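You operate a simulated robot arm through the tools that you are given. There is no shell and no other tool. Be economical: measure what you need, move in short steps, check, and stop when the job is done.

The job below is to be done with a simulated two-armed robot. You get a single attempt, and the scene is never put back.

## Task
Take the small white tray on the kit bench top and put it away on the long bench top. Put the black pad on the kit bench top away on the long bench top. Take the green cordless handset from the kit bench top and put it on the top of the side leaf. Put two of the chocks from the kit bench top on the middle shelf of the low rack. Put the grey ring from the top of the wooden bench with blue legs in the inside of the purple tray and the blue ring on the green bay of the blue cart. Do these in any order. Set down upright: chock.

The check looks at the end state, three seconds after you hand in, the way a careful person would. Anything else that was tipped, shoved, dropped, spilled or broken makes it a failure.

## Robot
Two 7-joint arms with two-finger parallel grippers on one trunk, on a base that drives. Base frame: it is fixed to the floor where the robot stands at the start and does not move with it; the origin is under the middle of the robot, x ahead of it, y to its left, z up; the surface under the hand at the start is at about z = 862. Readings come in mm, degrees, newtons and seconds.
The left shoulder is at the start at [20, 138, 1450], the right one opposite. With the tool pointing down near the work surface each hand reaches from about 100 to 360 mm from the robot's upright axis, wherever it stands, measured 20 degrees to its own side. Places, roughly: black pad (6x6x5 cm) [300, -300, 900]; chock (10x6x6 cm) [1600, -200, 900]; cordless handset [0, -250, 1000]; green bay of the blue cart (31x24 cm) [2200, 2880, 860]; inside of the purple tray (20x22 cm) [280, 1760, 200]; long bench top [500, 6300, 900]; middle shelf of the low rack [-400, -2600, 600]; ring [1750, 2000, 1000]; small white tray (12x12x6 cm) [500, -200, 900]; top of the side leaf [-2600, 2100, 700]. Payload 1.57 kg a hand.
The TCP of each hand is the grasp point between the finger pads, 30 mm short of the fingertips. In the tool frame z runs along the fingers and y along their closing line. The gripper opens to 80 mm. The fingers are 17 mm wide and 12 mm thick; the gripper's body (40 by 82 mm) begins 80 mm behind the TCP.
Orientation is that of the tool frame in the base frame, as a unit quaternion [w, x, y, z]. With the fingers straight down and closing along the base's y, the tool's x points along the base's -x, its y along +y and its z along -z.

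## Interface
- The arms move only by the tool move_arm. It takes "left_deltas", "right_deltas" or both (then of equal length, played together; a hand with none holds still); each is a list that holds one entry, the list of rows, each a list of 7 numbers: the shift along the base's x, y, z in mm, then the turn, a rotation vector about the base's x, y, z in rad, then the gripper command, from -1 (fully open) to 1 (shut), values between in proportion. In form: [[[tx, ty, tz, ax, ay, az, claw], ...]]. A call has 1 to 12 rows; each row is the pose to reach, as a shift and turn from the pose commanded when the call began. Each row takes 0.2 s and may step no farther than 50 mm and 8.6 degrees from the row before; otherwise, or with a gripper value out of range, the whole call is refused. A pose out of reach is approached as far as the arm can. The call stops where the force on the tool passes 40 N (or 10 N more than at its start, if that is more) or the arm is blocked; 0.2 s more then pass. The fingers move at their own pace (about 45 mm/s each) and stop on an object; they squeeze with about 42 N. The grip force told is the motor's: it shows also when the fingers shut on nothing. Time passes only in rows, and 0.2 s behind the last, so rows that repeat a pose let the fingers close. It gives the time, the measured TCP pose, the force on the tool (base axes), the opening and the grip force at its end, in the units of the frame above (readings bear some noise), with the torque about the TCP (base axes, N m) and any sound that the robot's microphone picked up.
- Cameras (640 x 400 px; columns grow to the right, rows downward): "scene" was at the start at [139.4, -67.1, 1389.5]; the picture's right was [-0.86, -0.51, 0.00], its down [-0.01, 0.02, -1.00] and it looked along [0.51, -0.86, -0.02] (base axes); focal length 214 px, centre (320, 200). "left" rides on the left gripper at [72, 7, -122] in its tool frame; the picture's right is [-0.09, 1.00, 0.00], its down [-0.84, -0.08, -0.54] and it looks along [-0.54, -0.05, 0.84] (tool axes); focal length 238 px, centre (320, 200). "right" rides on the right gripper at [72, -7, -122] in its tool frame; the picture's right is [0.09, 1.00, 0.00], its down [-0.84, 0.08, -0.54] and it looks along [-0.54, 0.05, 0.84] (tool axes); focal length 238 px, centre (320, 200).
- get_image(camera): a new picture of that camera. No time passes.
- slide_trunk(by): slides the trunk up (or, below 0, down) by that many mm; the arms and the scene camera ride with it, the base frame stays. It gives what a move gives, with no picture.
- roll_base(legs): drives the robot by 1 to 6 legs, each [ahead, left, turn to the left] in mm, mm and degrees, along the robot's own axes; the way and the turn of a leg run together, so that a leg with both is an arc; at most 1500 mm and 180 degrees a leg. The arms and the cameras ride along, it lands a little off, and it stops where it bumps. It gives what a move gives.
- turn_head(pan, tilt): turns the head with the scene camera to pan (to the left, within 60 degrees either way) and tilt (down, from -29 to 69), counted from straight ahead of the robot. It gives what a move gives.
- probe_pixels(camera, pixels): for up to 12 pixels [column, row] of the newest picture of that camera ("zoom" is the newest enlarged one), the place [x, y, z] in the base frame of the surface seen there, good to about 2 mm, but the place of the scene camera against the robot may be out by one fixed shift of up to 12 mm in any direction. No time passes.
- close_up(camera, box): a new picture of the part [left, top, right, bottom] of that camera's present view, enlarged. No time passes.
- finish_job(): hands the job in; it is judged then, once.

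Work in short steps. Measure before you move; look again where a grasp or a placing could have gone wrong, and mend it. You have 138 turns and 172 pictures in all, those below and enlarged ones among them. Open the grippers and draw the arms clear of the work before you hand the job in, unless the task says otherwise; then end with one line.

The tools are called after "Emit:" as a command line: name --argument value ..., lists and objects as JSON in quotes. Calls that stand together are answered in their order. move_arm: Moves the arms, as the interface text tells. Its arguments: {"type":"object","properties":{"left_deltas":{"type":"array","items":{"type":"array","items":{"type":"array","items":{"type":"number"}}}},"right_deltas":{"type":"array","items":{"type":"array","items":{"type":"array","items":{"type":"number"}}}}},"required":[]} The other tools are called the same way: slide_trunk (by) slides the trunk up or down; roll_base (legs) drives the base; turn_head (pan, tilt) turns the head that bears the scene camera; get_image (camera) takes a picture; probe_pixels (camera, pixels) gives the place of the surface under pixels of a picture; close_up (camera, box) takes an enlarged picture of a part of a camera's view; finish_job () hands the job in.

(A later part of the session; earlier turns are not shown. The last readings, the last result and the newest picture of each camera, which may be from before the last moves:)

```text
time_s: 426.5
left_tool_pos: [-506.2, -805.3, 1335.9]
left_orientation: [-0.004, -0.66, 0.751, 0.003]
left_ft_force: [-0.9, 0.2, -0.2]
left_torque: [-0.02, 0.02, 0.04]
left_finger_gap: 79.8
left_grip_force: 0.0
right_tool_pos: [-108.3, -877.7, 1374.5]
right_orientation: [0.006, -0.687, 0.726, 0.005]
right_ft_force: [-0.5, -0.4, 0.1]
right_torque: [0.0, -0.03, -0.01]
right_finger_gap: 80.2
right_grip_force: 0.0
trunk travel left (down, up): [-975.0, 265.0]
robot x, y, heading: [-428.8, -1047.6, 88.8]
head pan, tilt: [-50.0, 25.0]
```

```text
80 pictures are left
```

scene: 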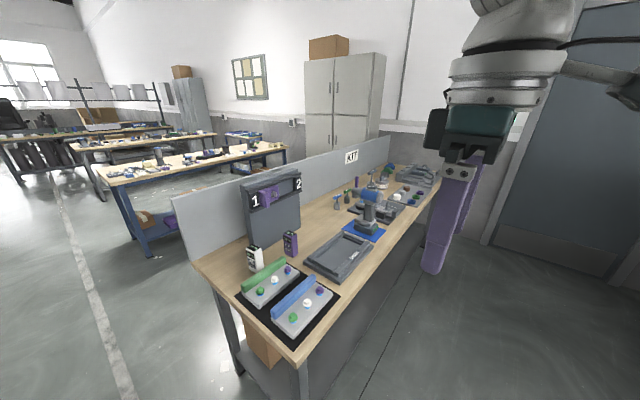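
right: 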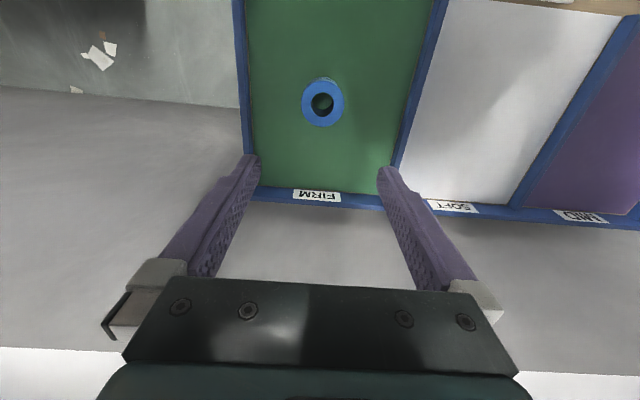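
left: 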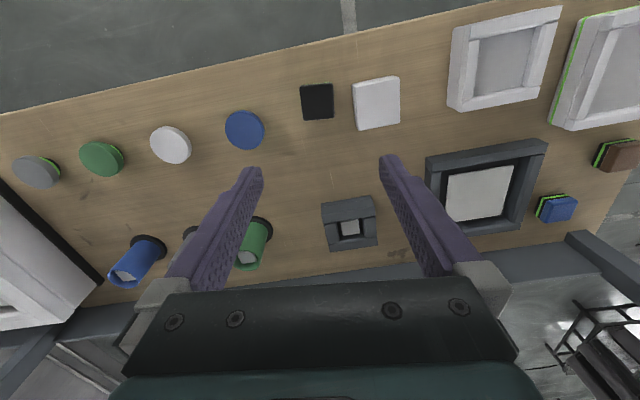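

I'll sidestep right along the bench to x≈1500 and look at the chocks.

Emit:
roll_base --legs '[[0, -1000, 1.2], [0, -930, 0]]'

Emit:
turn_head --pan 0 --tilt 50

Emit:
get_image --camera "scene"

```text
time_s: 436.2
left_tool_pos: [1425.1, -833.5, 1336.7]
left_orientation: [-0.004, -0.665, 0.747, 0.004]
left_ft_force: [0.5, -0.3, 0.6]
left_torque: [-0.01, -0.01, 0.03]
left_finger_gap: 80.0
left_grip_force: 0.1
right_tool_pos: [1822.9, -902.5, 1374.6]
right_orientation: [0.005, -0.693, 0.721, 0.004]
right_ft_force: [-0.3, 0.1, 0.4]
right_torque: [-0.02, -0.01, -0.02]
right_finger_gap: 80.3
right_grip_force: 0.0
trunk travel left (down, up): [-975.0, 265.0]
robot x, y, heading: [1508.6, -1076.0, 89.4]
head pan, tilt: [-50.0, 25.0]
```

```text
time_s: 437.4
left_tool_pos: [1426.7, -835.0, 1335.7]
left_orientation: [-0.004, -0.666, 0.746, 0.005]
left_ft_force: [0.2, 0.2, 0.3]
left_torque: [-0.02, 0.02, 0.0]
left_finger_gap: 80.0
left_grip_force: 0.0
right_tool_pos: [1822.2, -901.4, 1374.4]
right_orientation: [0.006, -0.692, 0.722, 0.005]
right_ft_force: [-0.6, 1.4, -0.4]
right_torque: [0.0, 0.0, 0.0]
right_finger_gap: 80.0
right_grip_force: 0.0
trunk travel left (down, up): [-975.0, 265.0]
robot x, y, heading: [1507.2, -1079.8, 89.4]
head pan, tilt: [0.0, 50.0]
```

```text
79 pictures are left
```

scene: 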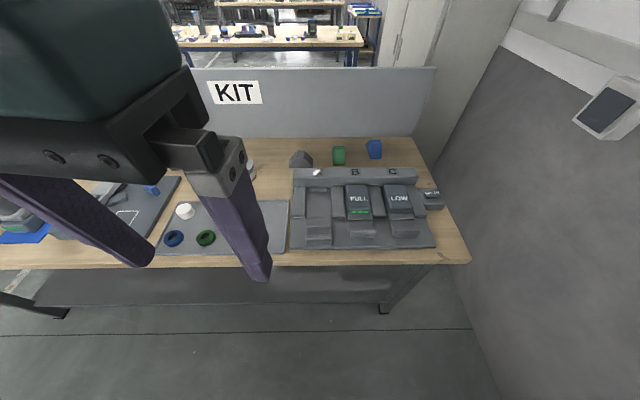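

Emit:
close_up --camera "scene" --box '[270, 120, 470, 260]'

Emit:
probe_pixels --camera "scene" --pixels '[[300, 157], [292, 163], [311, 163], [339, 156], [334, 164], [345, 164], [375, 149], [367, 157], [382, 157], [350, 175], [560, 200], [440, 200]]'

```text
2.86 times, centred on (370, 190) of scene
```

zoom: 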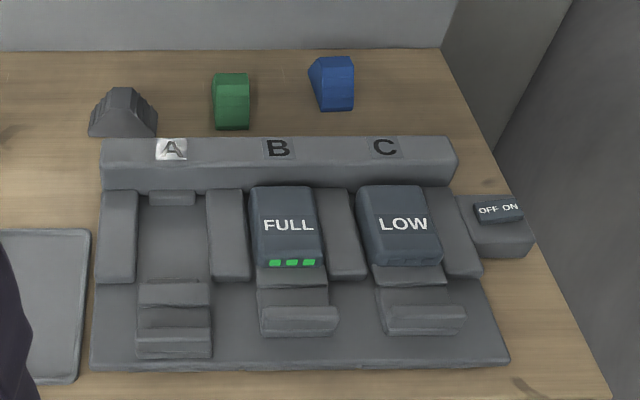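

```text
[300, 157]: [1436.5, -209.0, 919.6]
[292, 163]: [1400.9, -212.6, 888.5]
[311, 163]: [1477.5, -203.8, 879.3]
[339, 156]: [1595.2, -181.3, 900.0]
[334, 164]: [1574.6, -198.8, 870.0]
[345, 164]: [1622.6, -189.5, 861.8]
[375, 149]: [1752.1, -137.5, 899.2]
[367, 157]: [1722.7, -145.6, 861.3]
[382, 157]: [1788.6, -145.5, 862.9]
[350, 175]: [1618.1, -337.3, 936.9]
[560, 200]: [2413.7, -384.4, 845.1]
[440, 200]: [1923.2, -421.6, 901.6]
```

Chocks: grey ≈[1437,-205] (long in x), green ≈[1596,-165] and blue ≈[1755,-135] (long in y). I'll take green with the left and blue with the right; drive up, lower the trunk, and position both hands above.

Emit:
roll_base --legs '[[600, -185, 0.6]]'

Emit:
slide_trunk --by -200

Emit:
move_arm --right_deltas '[[[-35, 20, 0, 0, 0, 0, -1], [-75, 40, 0, 0, 0, 0, -1], [-115, 60, 0, 0, 0, 0, -1], [-155, 80, 0, 0, 0, 0, -1], [-195, 100, 0, 0, 0, 0, -1], [-235, 110, 0, 0, 0, 0, -1]]]'

Emit:
get_image --camera "left"

Emit:
get_image --camera "right"

```text
time_s: 440.8
left_tool_pos: [1613.1, -248.5, 1335.4]
left_orientation: [-0.004, -0.667, 0.745, 0.004]
left_ft_force: [-0.3, 0.8, 0.2]
left_torque: [0.01, 0.0, 0.01]
left_finger_gap: 79.8
left_grip_force: 0.1
right_tool_pos: [2011.8, -314.1, 1374.6]
right_orientation: [0.005, -0.694, 0.72, 0.005]
right_ft_force: [0.0, 0.4, 0.1]
right_torque: [-0.03, -0.01, 0.0]
right_finger_gap: 79.8
right_grip_force: 0.1
trunk travel left (down, up): [-975.0, 265.0]
robot x, y, heading: [1695.4, -492.7, 89.4]
head pan, tilt: [0.0, 50.0]
```

```text
time_s: 443.0
left_tool_pos: [1613.9, -248.1, 1136.4]
left_orientation: [-0.005, -0.667, 0.745, 0.004]
left_ft_force: [-1.0, 0.3, -0.4]
left_torque: [0.0, 0.02, -0.01]
left_finger_gap: 79.9
left_grip_force: 0.0
right_tool_pos: [2011.0, -314.0, 1174.5]
right_orientation: [0.005, -0.694, 0.72, 0.005]
right_ft_force: [0.0, -0.7, 0.3]
right_torque: [-0.03, -0.01, -0.02]
right_finger_gap: 79.8
right_grip_force: 0.0
trunk travel left (down, up): [-775.0, 465.0]
robot x, y, heading: [1699.7, -488.9, 89.6]
head pan, tilt: [0.0, 50.0]
```

```text
time_s: 444.4
left_tool_pos: [1613.2, -247.6, 1135.8]
left_orientation: [-0.004, -0.666, 0.746, 0.004]
left_ft_force: [0.0, 0.0, -0.4]
left_torque: [-0.01, 0.03, 0.01]
left_finger_gap: 80.0
left_grip_force: 0.0
right_tool_pos: [1778.0, -201.3, 1173.5]
right_orientation: [0.006, -0.694, 0.72, 0.004]
right_ft_force: [0.6, 1.5, 0.5]
right_torque: [-0.02, -0.02, -0.04]
right_finger_gap: 80.0
right_grip_force: 0.1
trunk travel left (down, up): [-775.0, 465.0]
robot x, y, heading: [1698.8, -487.7, 89.8]
head pan, tilt: [0.0, 50.0]
```

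```text
77 pictures are left
```

left: 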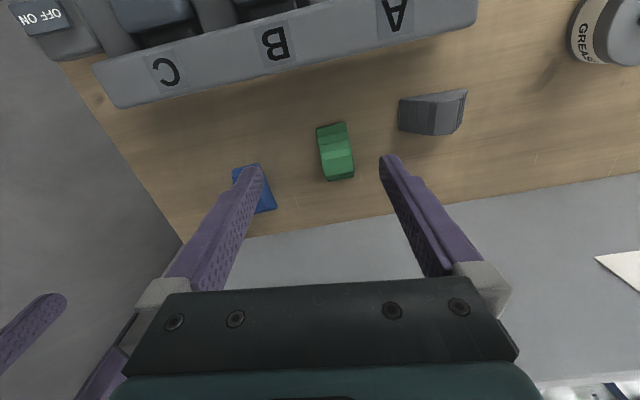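

```text
76 pictures are left
```

right: 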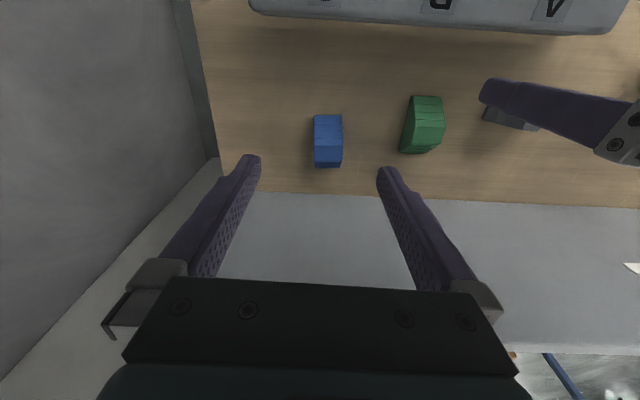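

Green is at (335,151) in the left picture, blue at (328,141) in the right. I'll zoom and probe both.

Emit:
close_up --camera "left" --box '[295, 110, 375, 190]'

Emit:
probe_pixels --camera "left" --pixels '[[318, 130], [344, 124], [325, 178], [353, 175], [335, 150], [333, 135], [336, 165], [322, 150], [349, 148]]'

Emit:
close_up --camera "right" --box '[288, 100, 368, 180]'

Emit:
probe_pixels --camera "right" --pixels '[[316, 118], [340, 117], [316, 163], [341, 162], [328, 141], [328, 125], [328, 158], [316, 141], [341, 140]]'

```text
5.00 times, centred on (335, 150) of left
```

zoom: 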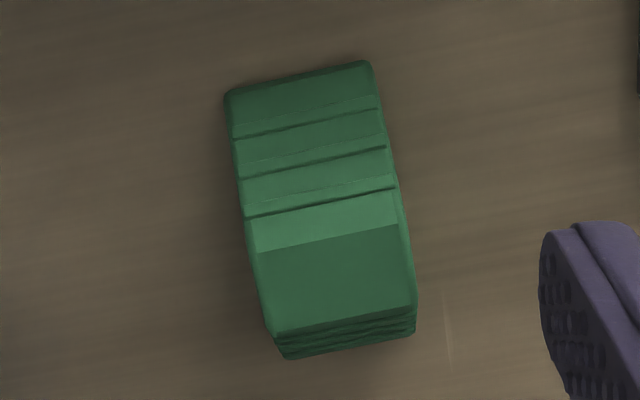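

```text
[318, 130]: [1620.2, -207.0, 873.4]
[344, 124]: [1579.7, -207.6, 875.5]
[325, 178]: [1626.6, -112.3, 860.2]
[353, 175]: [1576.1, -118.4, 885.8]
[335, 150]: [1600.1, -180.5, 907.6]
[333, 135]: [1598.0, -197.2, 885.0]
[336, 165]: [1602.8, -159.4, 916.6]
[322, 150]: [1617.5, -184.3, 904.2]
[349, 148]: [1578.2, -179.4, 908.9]
```

```text
5.00 times, centred on (328, 140) of right
```

zoom: 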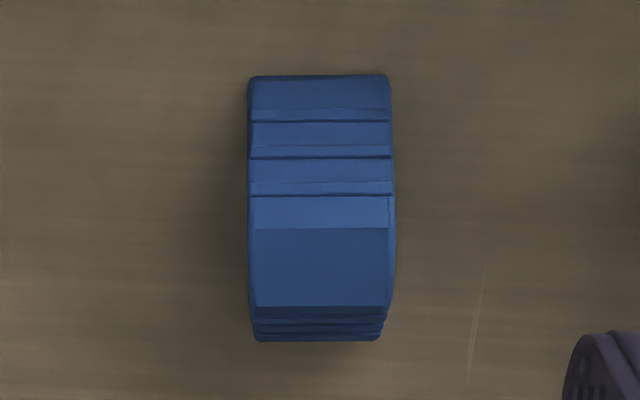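

```text
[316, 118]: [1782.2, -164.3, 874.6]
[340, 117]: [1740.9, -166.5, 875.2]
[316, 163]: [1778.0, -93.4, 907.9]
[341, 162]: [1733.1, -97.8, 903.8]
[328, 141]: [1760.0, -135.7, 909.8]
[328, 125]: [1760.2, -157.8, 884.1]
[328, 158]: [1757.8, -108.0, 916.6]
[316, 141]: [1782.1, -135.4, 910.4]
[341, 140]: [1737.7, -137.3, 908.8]
```

Both chocks are about 44 mm wide in x, aligned with the base axes: green gripping point ≈[1601,-158], blue ≈[1758.5,-118], tops 917. I'll drive 40 mm closer and bring both hands down to z≈985.

Emit:
roll_base --legs '[[40, 0, 0]]'

Emit:
move_arm --left_deltas '[[[-4, 15, -30, 0, 0, 0.04, -1], [-8, 30, -60, 0, 0, 0.08, -1], [-12, 48, -95, 0, 0, 0.11, -1], [-12, 48, -130, 0, 0, 0.11, -1], [-12, 48, -150, 0, 0, 0.11, -1]]]' --right_deltas '[[[-6, 12, -40, 0, 0, 0.03, -1], [-12, 24, -80, 0, 0, 0.03, -1], [-20, 42, -120, 0, 0, 0.03, -1], [-20, 42, -160, 0, 0, 0.03, -1], [-20, 42, -188, 0, 0, 0.03, -1]]]'

Emit:
get_image --camera "left"

Emit:
get_image --camera "right"

```text
time_s: 445.3
left_tool_pos: [1614.2, -206.9, 1136.0]
left_orientation: [-0.004, -0.667, 0.745, 0.005]
left_ft_force: [0.7, -0.3, 0.1]
left_torque: [0.0, -0.02, 0.01]
left_finger_gap: 79.9
left_grip_force: 0.1
right_tool_pos: [1778.2, -161.7, 1174.2]
right_orientation: [0.005, -0.694, 0.72, 0.005]
right_ft_force: [-0.1, 0.2, -0.1]
right_torque: [-0.03, 0.0, 0.0]
right_finger_gap: 79.9
right_grip_force: 0.1
trunk travel left (down, up): [-775.0, 465.0]
robot x, y, heading: [1699.7, -449.2, 89.8]
head pan, tilt: [0.0, 50.0]
```

```text
time_s: 446.5
left_tool_pos: [1600.2, -159.6, 984.5]
left_orientation: [-0.004, -0.707, 0.708, 0.004]
left_ft_force: [-0.1, 0.3, -0.4]
left_torque: [0.0, 0.01, 0.01]
left_finger_gap: 80.1
left_grip_force: 0.0
right_tool_pos: [1756.5, -118.1, 984.4]
right_orientation: [0.006, -0.706, 0.709, 0.006]
right_ft_force: [0.1, 0.1, 0.6]
right_torque: [-0.02, -0.02, -0.03]
right_finger_gap: 79.9
right_grip_force: 0.0
trunk travel left (down, up): [-775.0, 465.0]
robot x, y, heading: [1699.9, -446.2, 89.6]
head pan, tilt: [0.0, 50.0]
```

```text
73 pictures are left
```

left: 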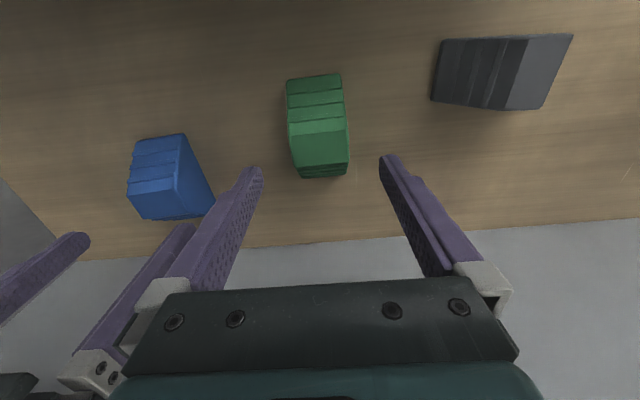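

```text
72 pictures are left
```

right: 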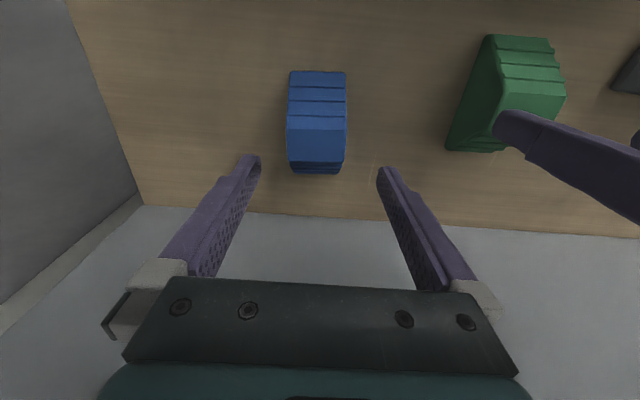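

Both are centred between the fingers. I'll descend to z≈898 with both hands and check.

Emit:
move_arm --left_deltas '[[[1, 0, -40, 0, 0, 0, -1], [1, 0, -75, 0, 0, 0, -1], [1, 0, -86, 0, 0, 0, -1]]]' --right_deltas '[[[1, 0, -40, 0, 0, 0, -1], [1, 0, -75, 0, 0, 0, -1], [1, 0, -86, 0, 0, 0, -1]]]'

Emit:
get_image --camera "left"

Emit:
get_image --camera "right"

```text
time_s: 447.3
left_tool_pos: [1601.7, -159.8, 898.6]
left_orientation: [-0.005, -0.706, 0.708, 0.004]
left_ft_force: [-0.1, 0.1, 0.0]
left_torque: [0.0, -0.01, 0.01]
left_finger_gap: 80.1
left_grip_force: 0.1
right_tool_pos: [1758.4, -118.7, 899.7]
right_orientation: [0.006, -0.704, 0.71, 0.005]
right_ft_force: [0.5, -0.2, 0.7]
right_torque: [0.01, 0.0, -0.01]
right_finger_gap: 79.9
right_grip_force: 0.1
trunk travel left (down, up): [-775.0, 465.0]
robot x, y, heading: [1701.1, -450.6, 89.4]
head pan, tilt: [0.0, 50.0]
```

```text
71 pictures are left
```

left: 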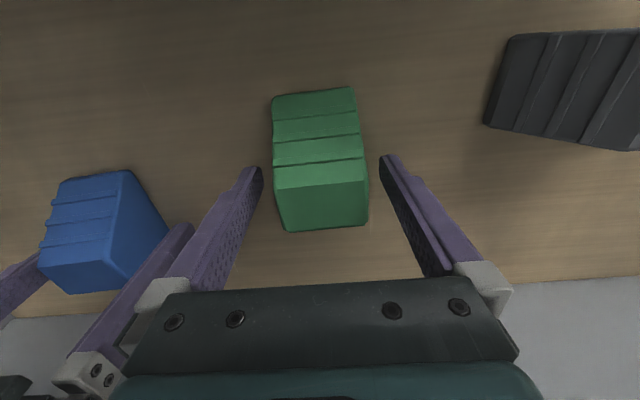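

```text
70 pictures are left
```

right: 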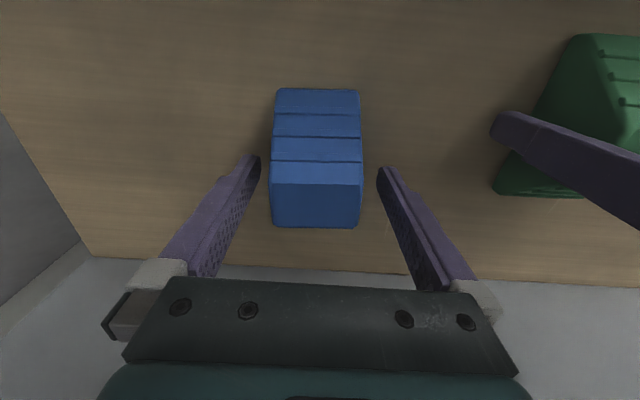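

Both grasps look right. I'll close both hands and lift.

Emit:
move_arm --left_deltas '[[[0, 0, 0, 0, 0, 0, 1], [0, 0, 0, 0, 0, 0, 1], [0, 0, 0, 0, 0, 0, 1], [0, 0, 0, 0, 0, 0, 1], [0, 0, 30, 0, 0, 0, 1], [0, 0, 75, 0, 0, 0, 1], [0, 0, 120, 0, 0, 0, 1], [0, 0, 165, 0, 0, 0, 1], [0, 0, 210, 0, 0, 0, 1]]]' --right_deltas '[[[0, 0, 0, 0, 0, 0, 1], [0, 0, 0, 0, 0, 0, 1], [0, 0, 0, 0, 0, 0, 1], [0, 0, 0, 0, 0, 0, 1], [0, 0, 30, 0, 0, 0, 1], [0, 0, 75, 0, 0, 0, 1], [0, 0, 120, 0, 0, 0, 1], [0, 0, 165, 0, 0, 0, 1], [0, 0, 210, 0, 0, 0, 1]]]'

Emit:
get_image --camera "left"

Emit:
get_image --camera "right"

```text
time_s: 449.3
left_tool_pos: [1603.3, -162.4, 1110.9]
left_orientation: [-0.006, -0.707, 0.708, 0.005]
left_ft_force: [0.9, -1.0, -3.0]
left_torque: [0.0, -0.02, 0.01]
left_finger_gap: 49.9
left_grip_force: 41.8
right_tool_pos: [1760.5, -122.3, 1110.2]
right_orientation: [0.005, -0.704, 0.71, 0.004]
right_ft_force: [-0.5, 0.1, -3.1]
right_torque: [-0.01, -0.03, -0.02]
right_finger_gap: 50.7
right_grip_force: 41.8
trunk travel left (down, up): [-775.0, 465.0]
robot x, y, heading: [1700.1, -448.7, 89.3]
head pan, tilt: [0.0, 50.0]
```

```text
69 pictures are left
```

left: 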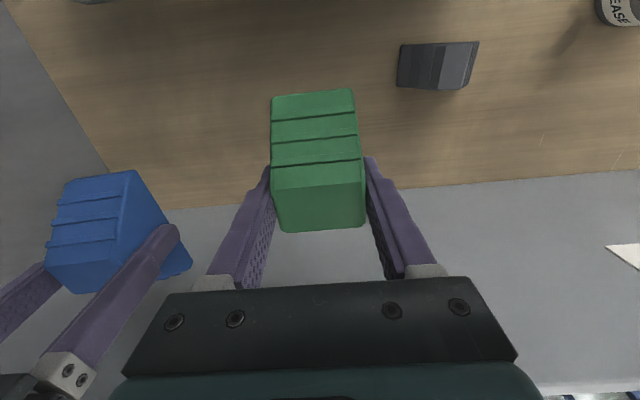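

```text
68 pictures are left
```

right: 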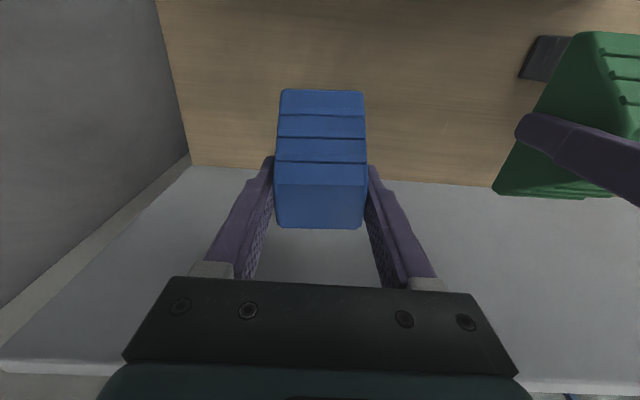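

Both chocks are held (bottoms 37 mm below the TCPs). I'll back out, go west along the bench and turn to face the low rack.

Emit:
roll_base --legs '[[-700, 0, 0], [0, 1050, 0], [0, 1050, 0], [0, 0, 180]]'

Emit:
turn_head --pan 0 --tilt 25

Emit:
get_image --camera "scene"

```text
time_s: 470.6
left_tool_pos: [-326.7, -1389.8, 1111.3]
left_orientation: [0.005, 0.706, 0.708, 0.004]
left_ft_force: [0.8, -0.8, -3.7]
left_torque: [0.0, 0.01, 0.0]
left_finger_gap: 49.7
left_grip_force: 41.5
right_tool_pos: [-482.6, -1430.6, 1109.9]
right_orientation: [0.005, 0.708, 0.706, -0.006]
right_ft_force: [-0.4, 0.2, -2.6]
right_torque: [-0.02, 0.0, 0.02]
right_finger_gap: 49.7
right_grip_force: 42.5
trunk travel left (down, up): [-775.0, 465.0]
robot x, y, heading: [-425.1, -1101.9, -90.2]
head pan, tilt: [0.0, 50.0]
```

```text
time_s: 471.5
left_tool_pos: [-326.4, -1388.7, 1110.4]
left_orientation: [0.004, 0.706, 0.708, 0.005]
left_ft_force: [0.3, 0.1, -2.5]
left_torque: [-0.01, 0.0, -0.01]
left_finger_gap: 49.8
left_grip_force: 42.0
right_tool_pos: [-481.4, -1430.2, 1110.0]
right_orientation: [0.005, 0.708, 0.706, -0.005]
right_ft_force: [0.2, -0.2, -3.1]
right_torque: [-0.02, 0.0, 0.03]
right_finger_gap: 49.5
right_grip_force: 41.9
trunk travel left (down, up): [-775.0, 465.0]
robot x, y, heading: [-423.6, -1101.1, -90.2]
head pan, tilt: [0.0, 25.0]
```

```text
67 pictures are left
```

scene: 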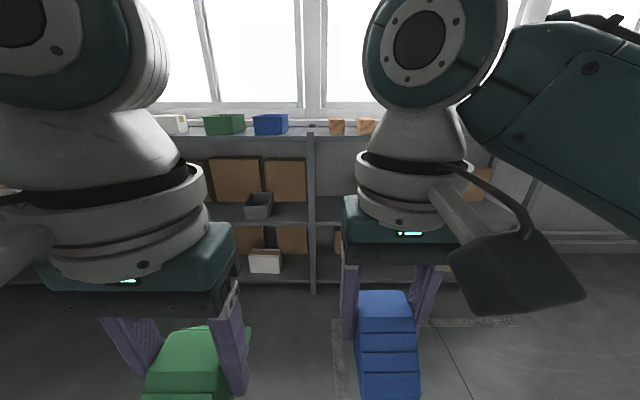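

The rack has three levels with boxes. I'll probe the shelves and contents visible between the arms.

Emit:
probe_pixels --camera "scene" --pixels '[[280, 135], [230, 125], [270, 125], [337, 127], [285, 218], [240, 180], [285, 180], [260, 205], [330, 220], [280, 280], [313, 200], [330, 180]]'

Emit:
close_up --camera "scene" --box '[140, 90, 380, 310]'

```text
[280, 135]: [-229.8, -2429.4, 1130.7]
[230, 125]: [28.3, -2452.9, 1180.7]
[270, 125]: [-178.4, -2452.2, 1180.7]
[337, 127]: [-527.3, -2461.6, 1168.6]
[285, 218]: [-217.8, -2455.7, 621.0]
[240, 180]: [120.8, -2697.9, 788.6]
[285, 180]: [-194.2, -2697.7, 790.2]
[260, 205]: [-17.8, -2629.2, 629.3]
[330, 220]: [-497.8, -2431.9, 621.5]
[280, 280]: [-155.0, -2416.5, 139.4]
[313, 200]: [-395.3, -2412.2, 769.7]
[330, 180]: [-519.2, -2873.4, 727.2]
```

```text
1.82 times, centred on (260, 200) of scene
```

zoom: 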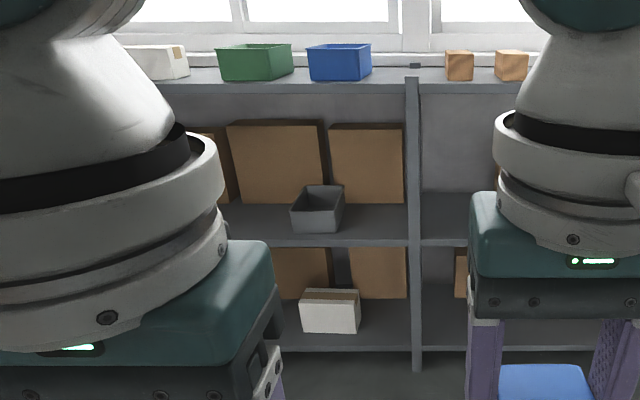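

Middle shelf at z≈630 (front edge y≈−2420), top shelf ≈1130, post at x=−395. I'll spread the hands to see both bays of the middle shelf.

Emit:
move_arm --left_deltas '[[[35, 0, 0, 0, 0, 0, 1], [70, 0, 0, 0, 0, 0, 1], [105, 0, 0, 0, 0, 0, 1], [130, 0, 0, 0, 0, 0, 1]]]' --right_deltas '[[[-40, 0, 0, 0, 0, 0, 1], [-80, 0, 0, 0, 0, 0, 1], [-120, 0, 0, 0, 0, 0, 1], [-150, 0, 0, 0, 0, 0, 1]]]'

Emit:
turn_head --pan -5 --tilt 25

Emit:
get_image --camera "scene"

```text
time_s: 472.5
left_tool_pos: [-196.6, -1388.5, 1110.2]
left_orientation: [0.003, 0.708, 0.707, 0.003]
left_ft_force: [-0.4, 0.2, -3.0]
left_torque: [-0.01, -0.03, 0.03]
left_finger_gap: 49.7
left_grip_force: 42.1
right_tool_pos: [-633.2, -1429.8, 1112.7]
right_orientation: [0.005, 0.708, 0.707, -0.005]
right_ft_force: [-0.6, 0.5, -3.5]
right_torque: [0.02, -0.01, 0.02]
right_finger_gap: 49.7
right_grip_force: 42.0
trunk travel left (down, up): [-775.0, 465.0]
robot x, y, heading: [-420.5, -1096.3, -90.3]
head pan, tilt: [0.0, 25.0]
```

```text
time_s: 473.1
left_tool_pos: [-197.1, -1388.5, 1110.6]
left_orientation: [0.003, 0.706, 0.708, 0.005]
left_ft_force: [-1.0, 0.8, -2.8]
left_torque: [0.02, -0.02, 0.02]
left_finger_gap: 49.5
left_grip_force: 42.0
right_tool_pos: [-633.3, -1431.4, 1112.5]
right_orientation: [0.005, 0.709, 0.705, -0.005]
right_ft_force: [0.0, 0.6, -2.8]
right_torque: [-0.01, 0.0, 0.02]
right_finger_gap: 49.4
right_grip_force: 42.0
trunk travel left (down, up): [-775.0, 465.0]
robot x, y, heading: [-419.3, -1097.0, -90.1]
head pan, tilt: [-5.0, 25.0]
```

```text
65 pictures are left
```

scene: 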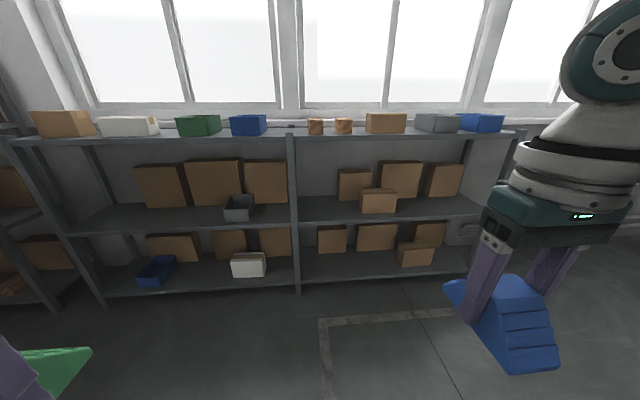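

Now both bays are visible: middle shelf front area is free at (268,214) and (325,212). I'll probe those and the neighbours.

Emit:
probe_pixels --camera "scene" --pixels '[[268, 214], [320, 212], [345, 210], [275, 205], [318, 203], [254, 215], [362, 208], [265, 222], [330, 218], [238, 215], [290, 180], [180, 215]]'

Emit:
close_up --camera "scene" --box '[170, 140, 430, 250]'

```text
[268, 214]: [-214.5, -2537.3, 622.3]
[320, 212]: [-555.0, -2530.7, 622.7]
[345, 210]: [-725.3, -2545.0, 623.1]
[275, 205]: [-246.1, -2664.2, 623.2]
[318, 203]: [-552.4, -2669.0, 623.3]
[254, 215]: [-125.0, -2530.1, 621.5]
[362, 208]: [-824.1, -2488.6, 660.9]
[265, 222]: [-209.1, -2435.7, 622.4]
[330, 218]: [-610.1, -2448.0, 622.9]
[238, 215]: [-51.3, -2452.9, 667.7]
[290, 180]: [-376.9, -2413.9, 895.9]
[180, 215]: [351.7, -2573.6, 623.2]
```

```text
2.46 times, centred on (300, 195) of scene
```

zoom: 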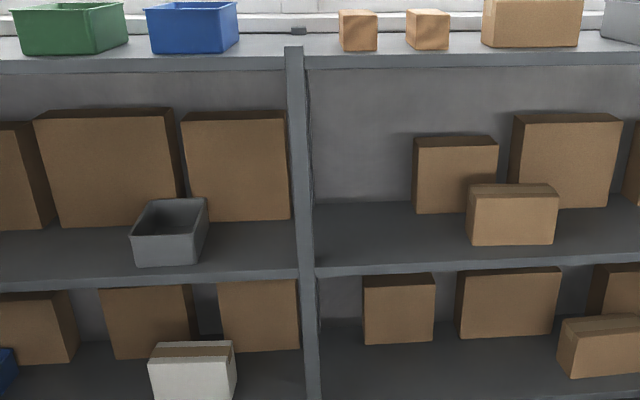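

Shelf z=622; free at left bay x −370…−125 and right bay −420…−770. I'll lower the trunk, set the hands low and forward for spots [-240,-2515] and [-590,-2515], still out in the open.

Emit:
slide_trunk --by -350

Emit:
move_arm --left_deltas '[[[-12, -30, -18, 0, 0, 0, 1], [-25, -62, -36, 0, 0, 0, 1], [-37, -94, -54, 0, 0, 0, 1], [-49, -124, -70, 0, 0, 0, 1], [-49, -124, -70, 0, 0, 0, 1]]]' --right_deltas '[[[10, -20, -18, 0, 0, 0, 1], [20, -41, -36, 0, 0, 0, 1], [30, -62, -54, 0, 0, 0, 1], [38, -82, -72, 0, 0, 0, 1], [38, -82, -72, 0, 0, 0, 1]]]'

```text
time_s: 476.5
left_tool_pos: [-197.2, -1387.0, 760.6]
left_orientation: [0.004, 0.707, 0.708, 0.004]
left_ft_force: [0.4, -0.6, -2.4]
left_torque: [-0.01, 0.0, -0.02]
left_finger_gap: 49.6
left_grip_force: 41.4
right_tool_pos: [-632.4, -1432.6, 762.7]
right_orientation: [0.006, 0.708, 0.706, -0.005]
right_ft_force: [0.0, 0.0, -2.3]
right_torque: [0.0, 0.01, -0.01]
right_finger_gap: 49.9
right_grip_force: 41.7
trunk travel left (down, up): [-425.0, 815.0]
robot x, y, heading: [-419.5, -1100.8, -90.2]
head pan, tilt: [-5.0, 25.0]
```

```text
time_s: 477.7
left_tool_pos: [-247.6, -1511.7, 690.8]
left_orientation: [0.005, 0.707, 0.707, 0.004]
left_ft_force: [-0.8, 0.2, -2.2]
left_torque: [0.01, -0.03, -0.01]
left_finger_gap: 49.8
left_grip_force: 42.1
right_tool_pos: [-595.6, -1513.2, 689.6]
right_orientation: [0.005, 0.707, 0.707, -0.005]
right_ft_force: [0.5, -0.1, -3.1]
right_torque: [0.03, 0.01, 0.02]
right_finger_gap: 49.6
right_grip_force: 42.1
trunk travel left (down, up): [-425.0, 815.0]
robot x, y, heading: [-425.3, -1104.0, -90.3]
head pan, tilt: [-5.0, 25.0]
```

Both hands are in position. I'll drive ahead 840 mm, stopping just before the rack, and check alignment.

Emit:
roll_base --legs '[[840, 0, 0.3]]'

Emit:
get_image --camera "scene"

Emit:
probe_pixels --camera "scene" --pixels '[[320, 120], [290, 150], [330, 250], [250, 250], [400, 250], [350, 60]]'

```text
time_s: 482.2
left_tool_pos: [-224.4, -2344.6, 689.8]
left_orientation: [0.003, 0.695, 0.719, 0.005]
left_ft_force: [-0.5, 0.2, -2.7]
left_torque: [0.01, -0.01, -0.01]
left_finger_gap: 49.8
left_grip_force: 42.4
right_tool_pos: [-573.2, -2356.3, 689.9]
right_orientation: [0.004, 0.697, 0.717, -0.005]
right_ft_force: [0.7, -0.3, -2.9]
right_torque: [0.01, -0.02, 0.0]
right_finger_gap: 49.8
right_grip_force: 41.7
trunk travel left (down, up): [-425.0, 815.0]
robot x, y, heading: [-411.8, -1932.6, -88.3]
head pan, tilt: [-5.0, 25.0]
```

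```text
63 pictures are left
```

scene: 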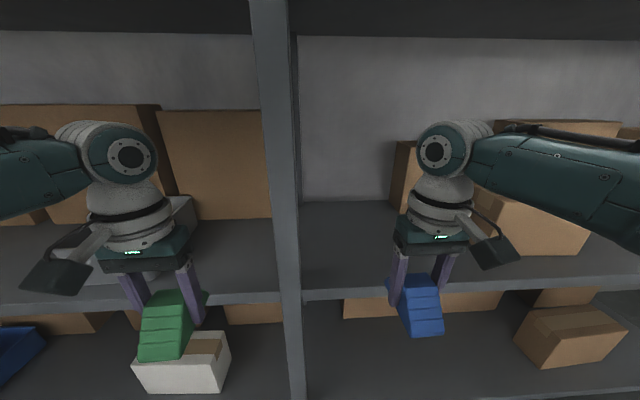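

```text
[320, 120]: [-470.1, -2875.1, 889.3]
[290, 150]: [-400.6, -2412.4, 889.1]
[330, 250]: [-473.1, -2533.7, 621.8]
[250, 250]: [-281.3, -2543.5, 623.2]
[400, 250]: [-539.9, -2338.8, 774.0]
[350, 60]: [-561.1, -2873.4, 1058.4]
```

Alignment is good; the post is at x≈−390, hands either side. I'll correct the heading by −1.7° and drive 145 mm in.

Emit:
roll_base --legs '[[0, 0, -1.7], [145, 0, 0]]'

Emit:
get_image --camera "left"

Emit:
get_image --camera "right"

```text
time_s: 483.9
left_tool_pos: [-237.7, -2493.8, 691.6]
left_orientation: [0.004, 0.706, 0.708, 0.004]
left_ft_force: [0.0, 0.0, -3.6]
left_torque: [0.02, 0.01, 0.01]
left_finger_gap: 49.7
left_grip_force: 42.3
right_tool_pos: [-587.5, -2494.3, 689.5]
right_orientation: [0.005, 0.708, 0.706, -0.005]
right_ft_force: [-0.7, -0.6, -2.8]
right_torque: [0.02, 0.0, -0.02]
right_finger_gap: 49.8
right_grip_force: 42.2
trunk travel left (down, up): [-425.0, 815.0]
robot x, y, heading: [-414.6, -2080.3, -90.2]
head pan, tilt: [-5.0, 25.0]
```

```text
62 pictures are left
```

left: 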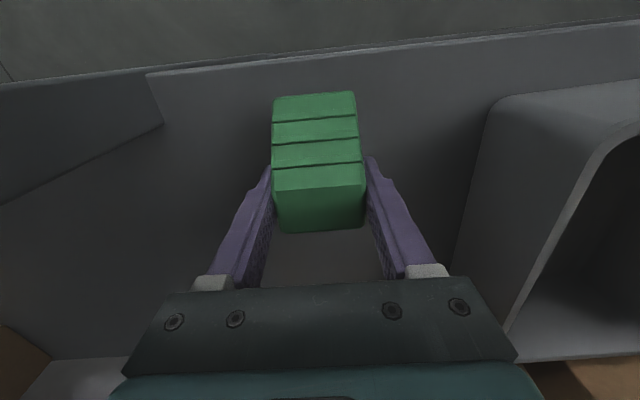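

```text
61 pictures are left
```

right: 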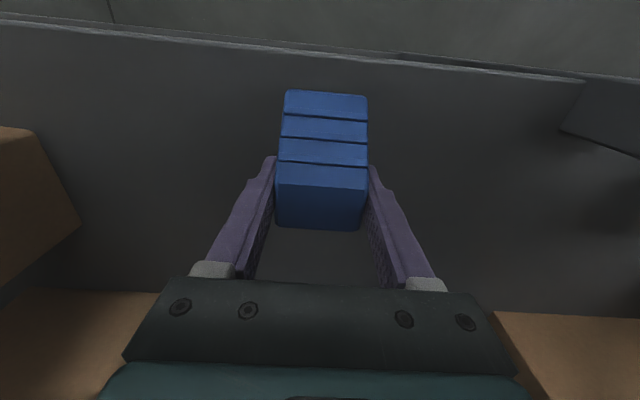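

Both chocks hang over free shelf. I'll check the bin's distance and the shelf's front edge.

Emit:
probe_pixels --camera "left" --pixels '[[465, 200], [495, 110], [450, 265], [320, 70], [320, 50], [155, 100]]'

Emit:
move_arm --left_deltas '[[[0, -10, -8, 0, 0, 0, 1], [0, -20, -20, 0, 0, 0, 1], [0, -20, -27, 0, 0, 0, 1]]]' --right_deltas '[[[0, -10, -8, 0, 0, 0, 1], [0, -20, -20, 0, 0, 0, 1], [0, -20, -26, 0, 0, 0, 1]]]'

```text
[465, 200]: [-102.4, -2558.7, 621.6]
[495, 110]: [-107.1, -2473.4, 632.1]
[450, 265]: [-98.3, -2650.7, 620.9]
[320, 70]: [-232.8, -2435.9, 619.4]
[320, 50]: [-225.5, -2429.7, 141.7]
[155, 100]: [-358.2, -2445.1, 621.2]
```

```text
time_s: 484.7
left_tool_pos: [-240.4, -2513.8, 662.5]
left_orientation: [0.004, 0.707, 0.707, 0.005]
left_ft_force: [0.7, 0.5, -3.3]
left_torque: [0.02, 0.03, -0.03]
left_finger_gap: 49.6
left_grip_force: 41.6
right_tool_pos: [-587.3, -2513.6, 664.4]
right_orientation: [0.004, 0.709, 0.705, -0.004]
right_ft_force: [0.5, -0.3, -3.7]
right_torque: [-0.03, -0.03, 0.0]
right_finger_gap: 49.6
right_grip_force: 41.8
trunk travel left (down, up): [-425.0, 815.0]
robot x, y, heading: [-412.8, -2077.1, -90.3]
head pan, tilt: [-5.0, 25.0]
```

The bin is far enough (x≥−107). I'll lower in small steps until contact.

Emit:
move_arm --left_deltas '[[[0, 0, -1, 0, 0, 0, 1], [0, 0, -3, 0, 0, 0, 1]]]' --right_deltas '[[[0, 0, -2, 0, 0, 0, 1], [0, 0, -4, 0, 0, 0, 1]]]'

Emit:
move_arm --left_deltas '[[[0, 0, -1, 0, 0, 0, 1], [0, 0, -2, 0, 0, 0, 1]]]' --right_deltas '[[[0, 0, -1, 0, 0, 0, 1], [0, 0, -2, 0, 0, 0, 1]]]'

```text
time_s: 485.3
left_tool_pos: [-238.0, -2514.3, 661.4]
left_orientation: [0.004, 0.707, 0.707, 0.005]
left_ft_force: [0.1, -0.9, -2.6]
left_torque: [-0.02, 0.02, -0.02]
left_finger_gap: 49.9
left_grip_force: 42.0
right_tool_pos: [-586.4, -2513.8, 660.6]
right_orientation: [0.005, 0.709, 0.705, -0.004]
right_ft_force: [-0.1, 0.5, -1.3]
right_torque: [-0.05, 0.02, 0.0]
right_finger_gap: 49.6
right_grip_force: 42.2
trunk travel left (down, up): [-425.0, 815.0]
robot x, y, heading: [-417.2, -2080.1, -90.4]
head pan, tilt: [-5.0, 25.0]
```

```text
time_s: 485.9
left_tool_pos: [-239.7, -2513.3, 659.2]
left_orientation: [0.003, 0.707, 0.707, 0.004]
left_ft_force: [0.4, 1.4, -2.9]
left_torque: [-0.01, -0.01, 0.0]
left_finger_gap: 49.7
left_grip_force: 41.8
right_tool_pos: [-586.7, -2514.7, 659.5]
right_orientation: [0.004, 0.708, 0.706, -0.005]
right_ft_force: [2.2, 14.7, 28.7]
right_torque: [-0.7, 0.22, -0.01]
right_finger_gap: 49.5
right_grip_force: 41.9
trunk travel left (down, up): [-425.0, 815.0]
robot x, y, heading: [-412.6, -2083.3, -90.2]
head pan, tilt: [-5.0, 25.0]
```

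The right chock is down; the left needs about 1–2 mm more.

Emit:
move_arm --left_deltas '[[[0, 0, -1, 0, 0, 0, 1], [0, 0, -2, 0, 0, 0, 1]]]' --right_deltas '[[[0, 0, 1, 0, 0, 0, 1], [0, 0, 1, 0, 0, 0, 1]]]'

```text
time_s: 486.5
left_tool_pos: [-238.5, -2512.9, 659.4]
left_orientation: [0.003, 0.707, 0.707, 0.005]
left_ft_force: [2.0, 21.0, 33.3]
left_torque: [-0.66, 0.86, -0.4]
left_finger_gap: 49.5
left_grip_force: 41.6
right_tool_pos: [-588.3, -2513.8, 659.4]
right_orientation: [0.005, 0.709, 0.706, -0.005]
right_ft_force: [-1.7, 5.3, 28.8]
right_torque: [0.37, -0.09, 0.04]
right_finger_gap: 49.6
right_grip_force: 42.2
trunk travel left (down, up): [-425.0, 815.0]
robot x, y, heading: [-413.7, -2082.7, -90.3]
head pan, tilt: [-5.0, 25.0]
```

Both rest on the shelf. I'll relieve a millimetre, open both hands and rise.

Emit:
move_arm --left_deltas '[[[0, 0, 1, 0, 0, 0, 1], [0, 0, 1, 0, 0, 0, 0.0], [0, 0, 1, 0, 0, 0, -0.6], [0, 0, 1, 0, 0, 0, -0.8], [0, 0, 20, 0, 0, 0, -0.8], [0, 0, 60, 0, 0, 0, -0.8], [0, 0, 85, 0, 0, 0, -0.8]]]' --right_deltas '[[[0, 0, 0, 0, 0, 0, 1], [0, 0, 0, 0, 0, 0, 0.0], [0, 0, 0, 0, 0, 0, -0.6], [0, 0, 0, 0, 0, 0, -0.8], [0, 0, 20, 0, 0, 0, -0.8], [0, 0, 60, 0, 0, 0, -0.8], [0, 0, 85, 0, 0, 0, -0.8]]]'

Emit:
get_image --camera "left"

Emit:
get_image --camera "right"

```text
time_s: 487.0
left_tool_pos: [-238.6, -2512.8, 659.5]
left_orientation: [0.003, 0.707, 0.707, 0.005]
left_ft_force: [1.7, 4.8, 15.5]
left_torque: [0.49, 0.38, -0.15]
left_finger_gap: 49.5
left_grip_force: 42.3
right_tool_pos: [-586.2, -2513.8, 659.9]
right_orientation: [0.005, 0.708, 0.706, -0.005]
right_ft_force: [-1.7, 10.2, 19.0]
right_torque: [-0.26, 0.07, 0.05]
right_finger_gap: 49.5
right_grip_force: 42.0
trunk travel left (down, up): [-425.0, 815.0]
robot x, y, heading: [-414.0, -2086.4, -90.2]
head pan, tilt: [-5.0, 25.0]
stopped in row 2 (right hand): the force on the tool passed its limit at 42 N (the readings are from after the stop); the commanded pose is now the measured one
```

```text
60 pictures are left
```

left: 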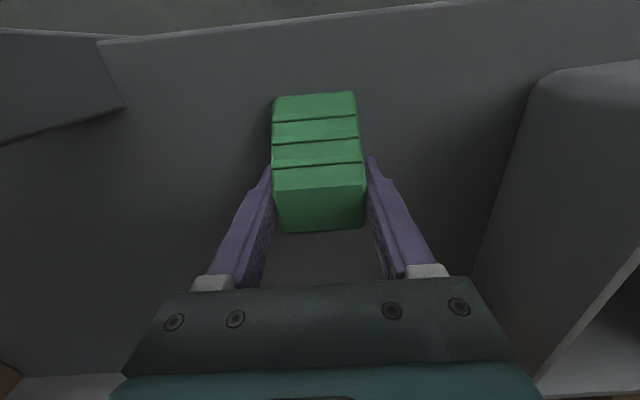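

```text
59 pictures are left
```

right: 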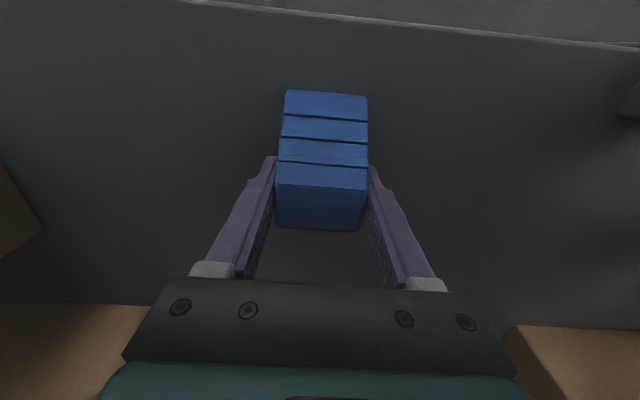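

The stop came from a noisy contact force; now the forces are lower. I'll open one after another, first the right, with a slight upward relief.

Emit:
move_arm --left_deltas '[[[0, 0, 0.5, 0, 0, 0, 1], [0, 0, 0.5, 0, 0, 0, 1], [0, 0, 0.5, 0, 0, 0, 1], [0, 0, 0.5, 0, 0, 0, 1]]]' --right_deltas '[[[0, 0, 0.5, 0, 0, 0, 0.0], [0, 0, 0.5, 0, 0, 0, -0.6], [0, 0, 0.5, 0, 0, 0, -0.8], [0, 0, 0.5, 0, 0, 0, -0.8]]]'

Emit:
move_arm --left_deltas '[[[0, 0, 0.5, 0, 0, 0, 0.0], [0, 0, 0.5, 0, 0, 0, -0.6], [0, 0, 0.5, 0, 0, 0, -0.8], [0, 0, 0.5, 0, 0, 0, -0.8]]]'

Emit:
get_image --camera "left"

Emit:
get_image --camera "right"

```text
time_s: 488.0
left_tool_pos: [-238.5, -2513.8, 659.9]
left_orientation: [0.004, 0.707, 0.707, 0.005]
left_ft_force: [-1.8, 9.6, 17.7]
left_torque: [0.29, 0.58, -0.25]
left_finger_gap: 49.5
left_grip_force: 42.0
right_tool_pos: [-587.1, -2513.1, 660.2]
right_orientation: [0.005, 0.708, 0.706, -0.006]
right_ft_force: [0.3, 0.4, 0.1]
right_torque: [-0.03, 0.0, 0.0]
right_finger_gap: 72.0
right_grip_force: 0.1
trunk travel left (down, up): [-425.0, 815.0]
robot x, y, heading: [-411.5, -2080.7, -90.1]
head pan, tilt: [-5.0, 25.0]
```

```text
time_s: 489.0
left_tool_pos: [-237.8, -2513.9, 660.1]
left_orientation: [0.005, 0.706, 0.708, 0.004]
left_ft_force: [0.0, -0.9, 0.0]
left_torque: [-0.01, -0.05, 0.01]
left_finger_gap: 72.0
left_grip_force: 0.0
right_tool_pos: [-586.4, -2515.2, 660.1]
right_orientation: [0.006, 0.708, 0.706, -0.005]
right_ft_force: [0.1, -0.2, -0.3]
right_torque: [-0.02, -0.03, -0.01]
right_finger_gap: 71.9
right_grip_force: 0.0
trunk travel left (down, up): [-425.0, 815.0]
robot x, y, heading: [-413.7, -2081.1, -90.6]
head pan, tilt: [-5.0, 25.0]
```

```text
58 pictures are left
```

left: 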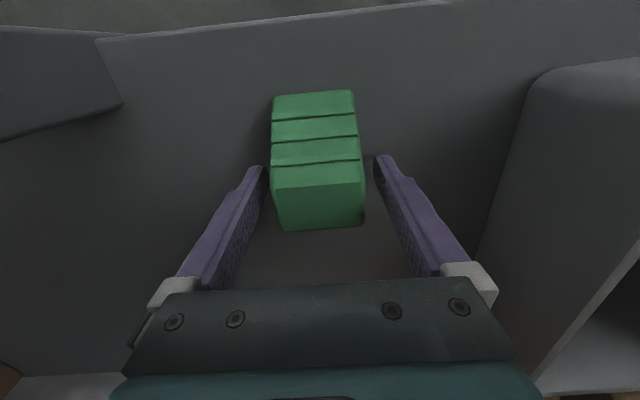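

```text
57 pictures are left
```

right: 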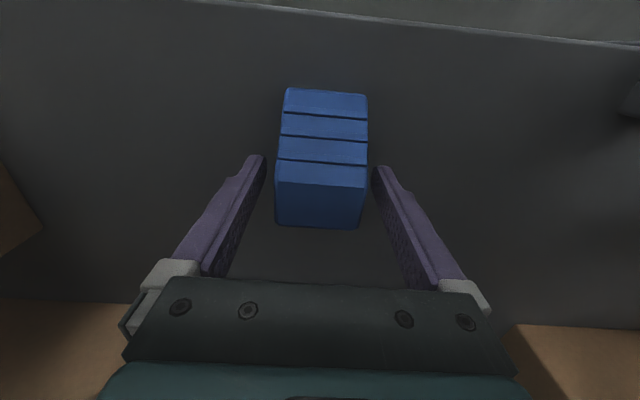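

Both chocks stand free and upright. I'll rise 62 mm so the tips clear their tops, and back straight out.

Emit:
move_arm --left_deltas '[[[0, 0, 25, 0, 0, 0, -0.8], [0, 0, 50, 0, 0, 0, -0.8], [0, 0, 63, 0, 0, 0, -0.8]]]' --right_deltas '[[[0, 0, 25, 0, 0, 0, -0.8], [0, 0, 50, 0, 0, 0, -0.8], [0, 0, 63, 0, 0, 0, -0.8]]]'

Emit:
roll_base --legs '[[-700, 0, 0]]'

Emit:
get_image --camera "scene"

```text
time_s: 489.8
left_tool_pos: [-238.3, -2515.4, 723.0]
left_orientation: [0.004, 0.706, 0.708, 0.006]
left_ft_force: [0.2, -0.5, -0.7]
left_torque: [0.0, -0.01, 0.02]
left_finger_gap: 72.2
left_grip_force: 0.1
right_tool_pos: [-585.5, -2515.8, 722.9]
right_orientation: [0.005, 0.709, 0.705, -0.005]
right_ft_force: [-0.9, -0.1, 0.5]
right_torque: [0.0, -0.02, 0.02]
right_finger_gap: 71.6
right_grip_force: 0.1
trunk travel left (down, up): [-425.0, 815.0]
robot x, y, heading: [-410.3, -2080.4, -90.4]
head pan, tilt: [-5.0, 25.0]
```

```text
time_s: 493.6
left_tool_pos: [-235.3, -1815.7, 722.2]
left_orientation: [0.003, 0.707, 0.708, 0.004]
left_ft_force: [0.7, 0.2, -0.8]
left_torque: [0.06, 0.01, -0.01]
left_finger_gap: 72.0
left_grip_force: 0.1
right_tool_pos: [-582.1, -1817.2, 723.8]
right_orientation: [0.005, 0.708, 0.706, -0.005]
right_ft_force: [-0.3, 0.4, -0.2]
right_torque: [-0.03, 0.01, 0.04]
right_finger_gap: 71.9
right_grip_force: 0.1
trunk travel left (down, up): [-425.0, 815.0]
robot x, y, heading: [-414.8, -1381.3, -90.3]
head pan, tilt: [-5.0, 25.0]
```

```text
56 pictures are left
```

scene: 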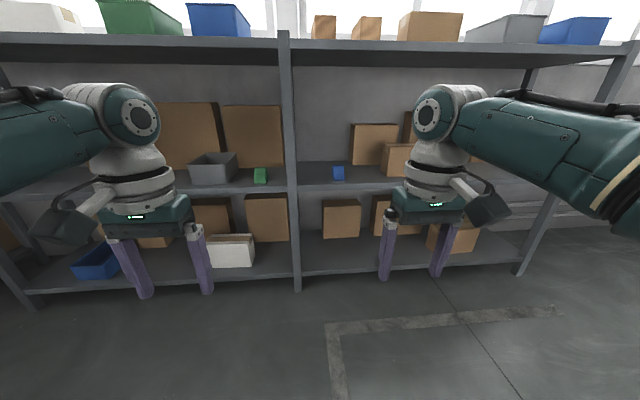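

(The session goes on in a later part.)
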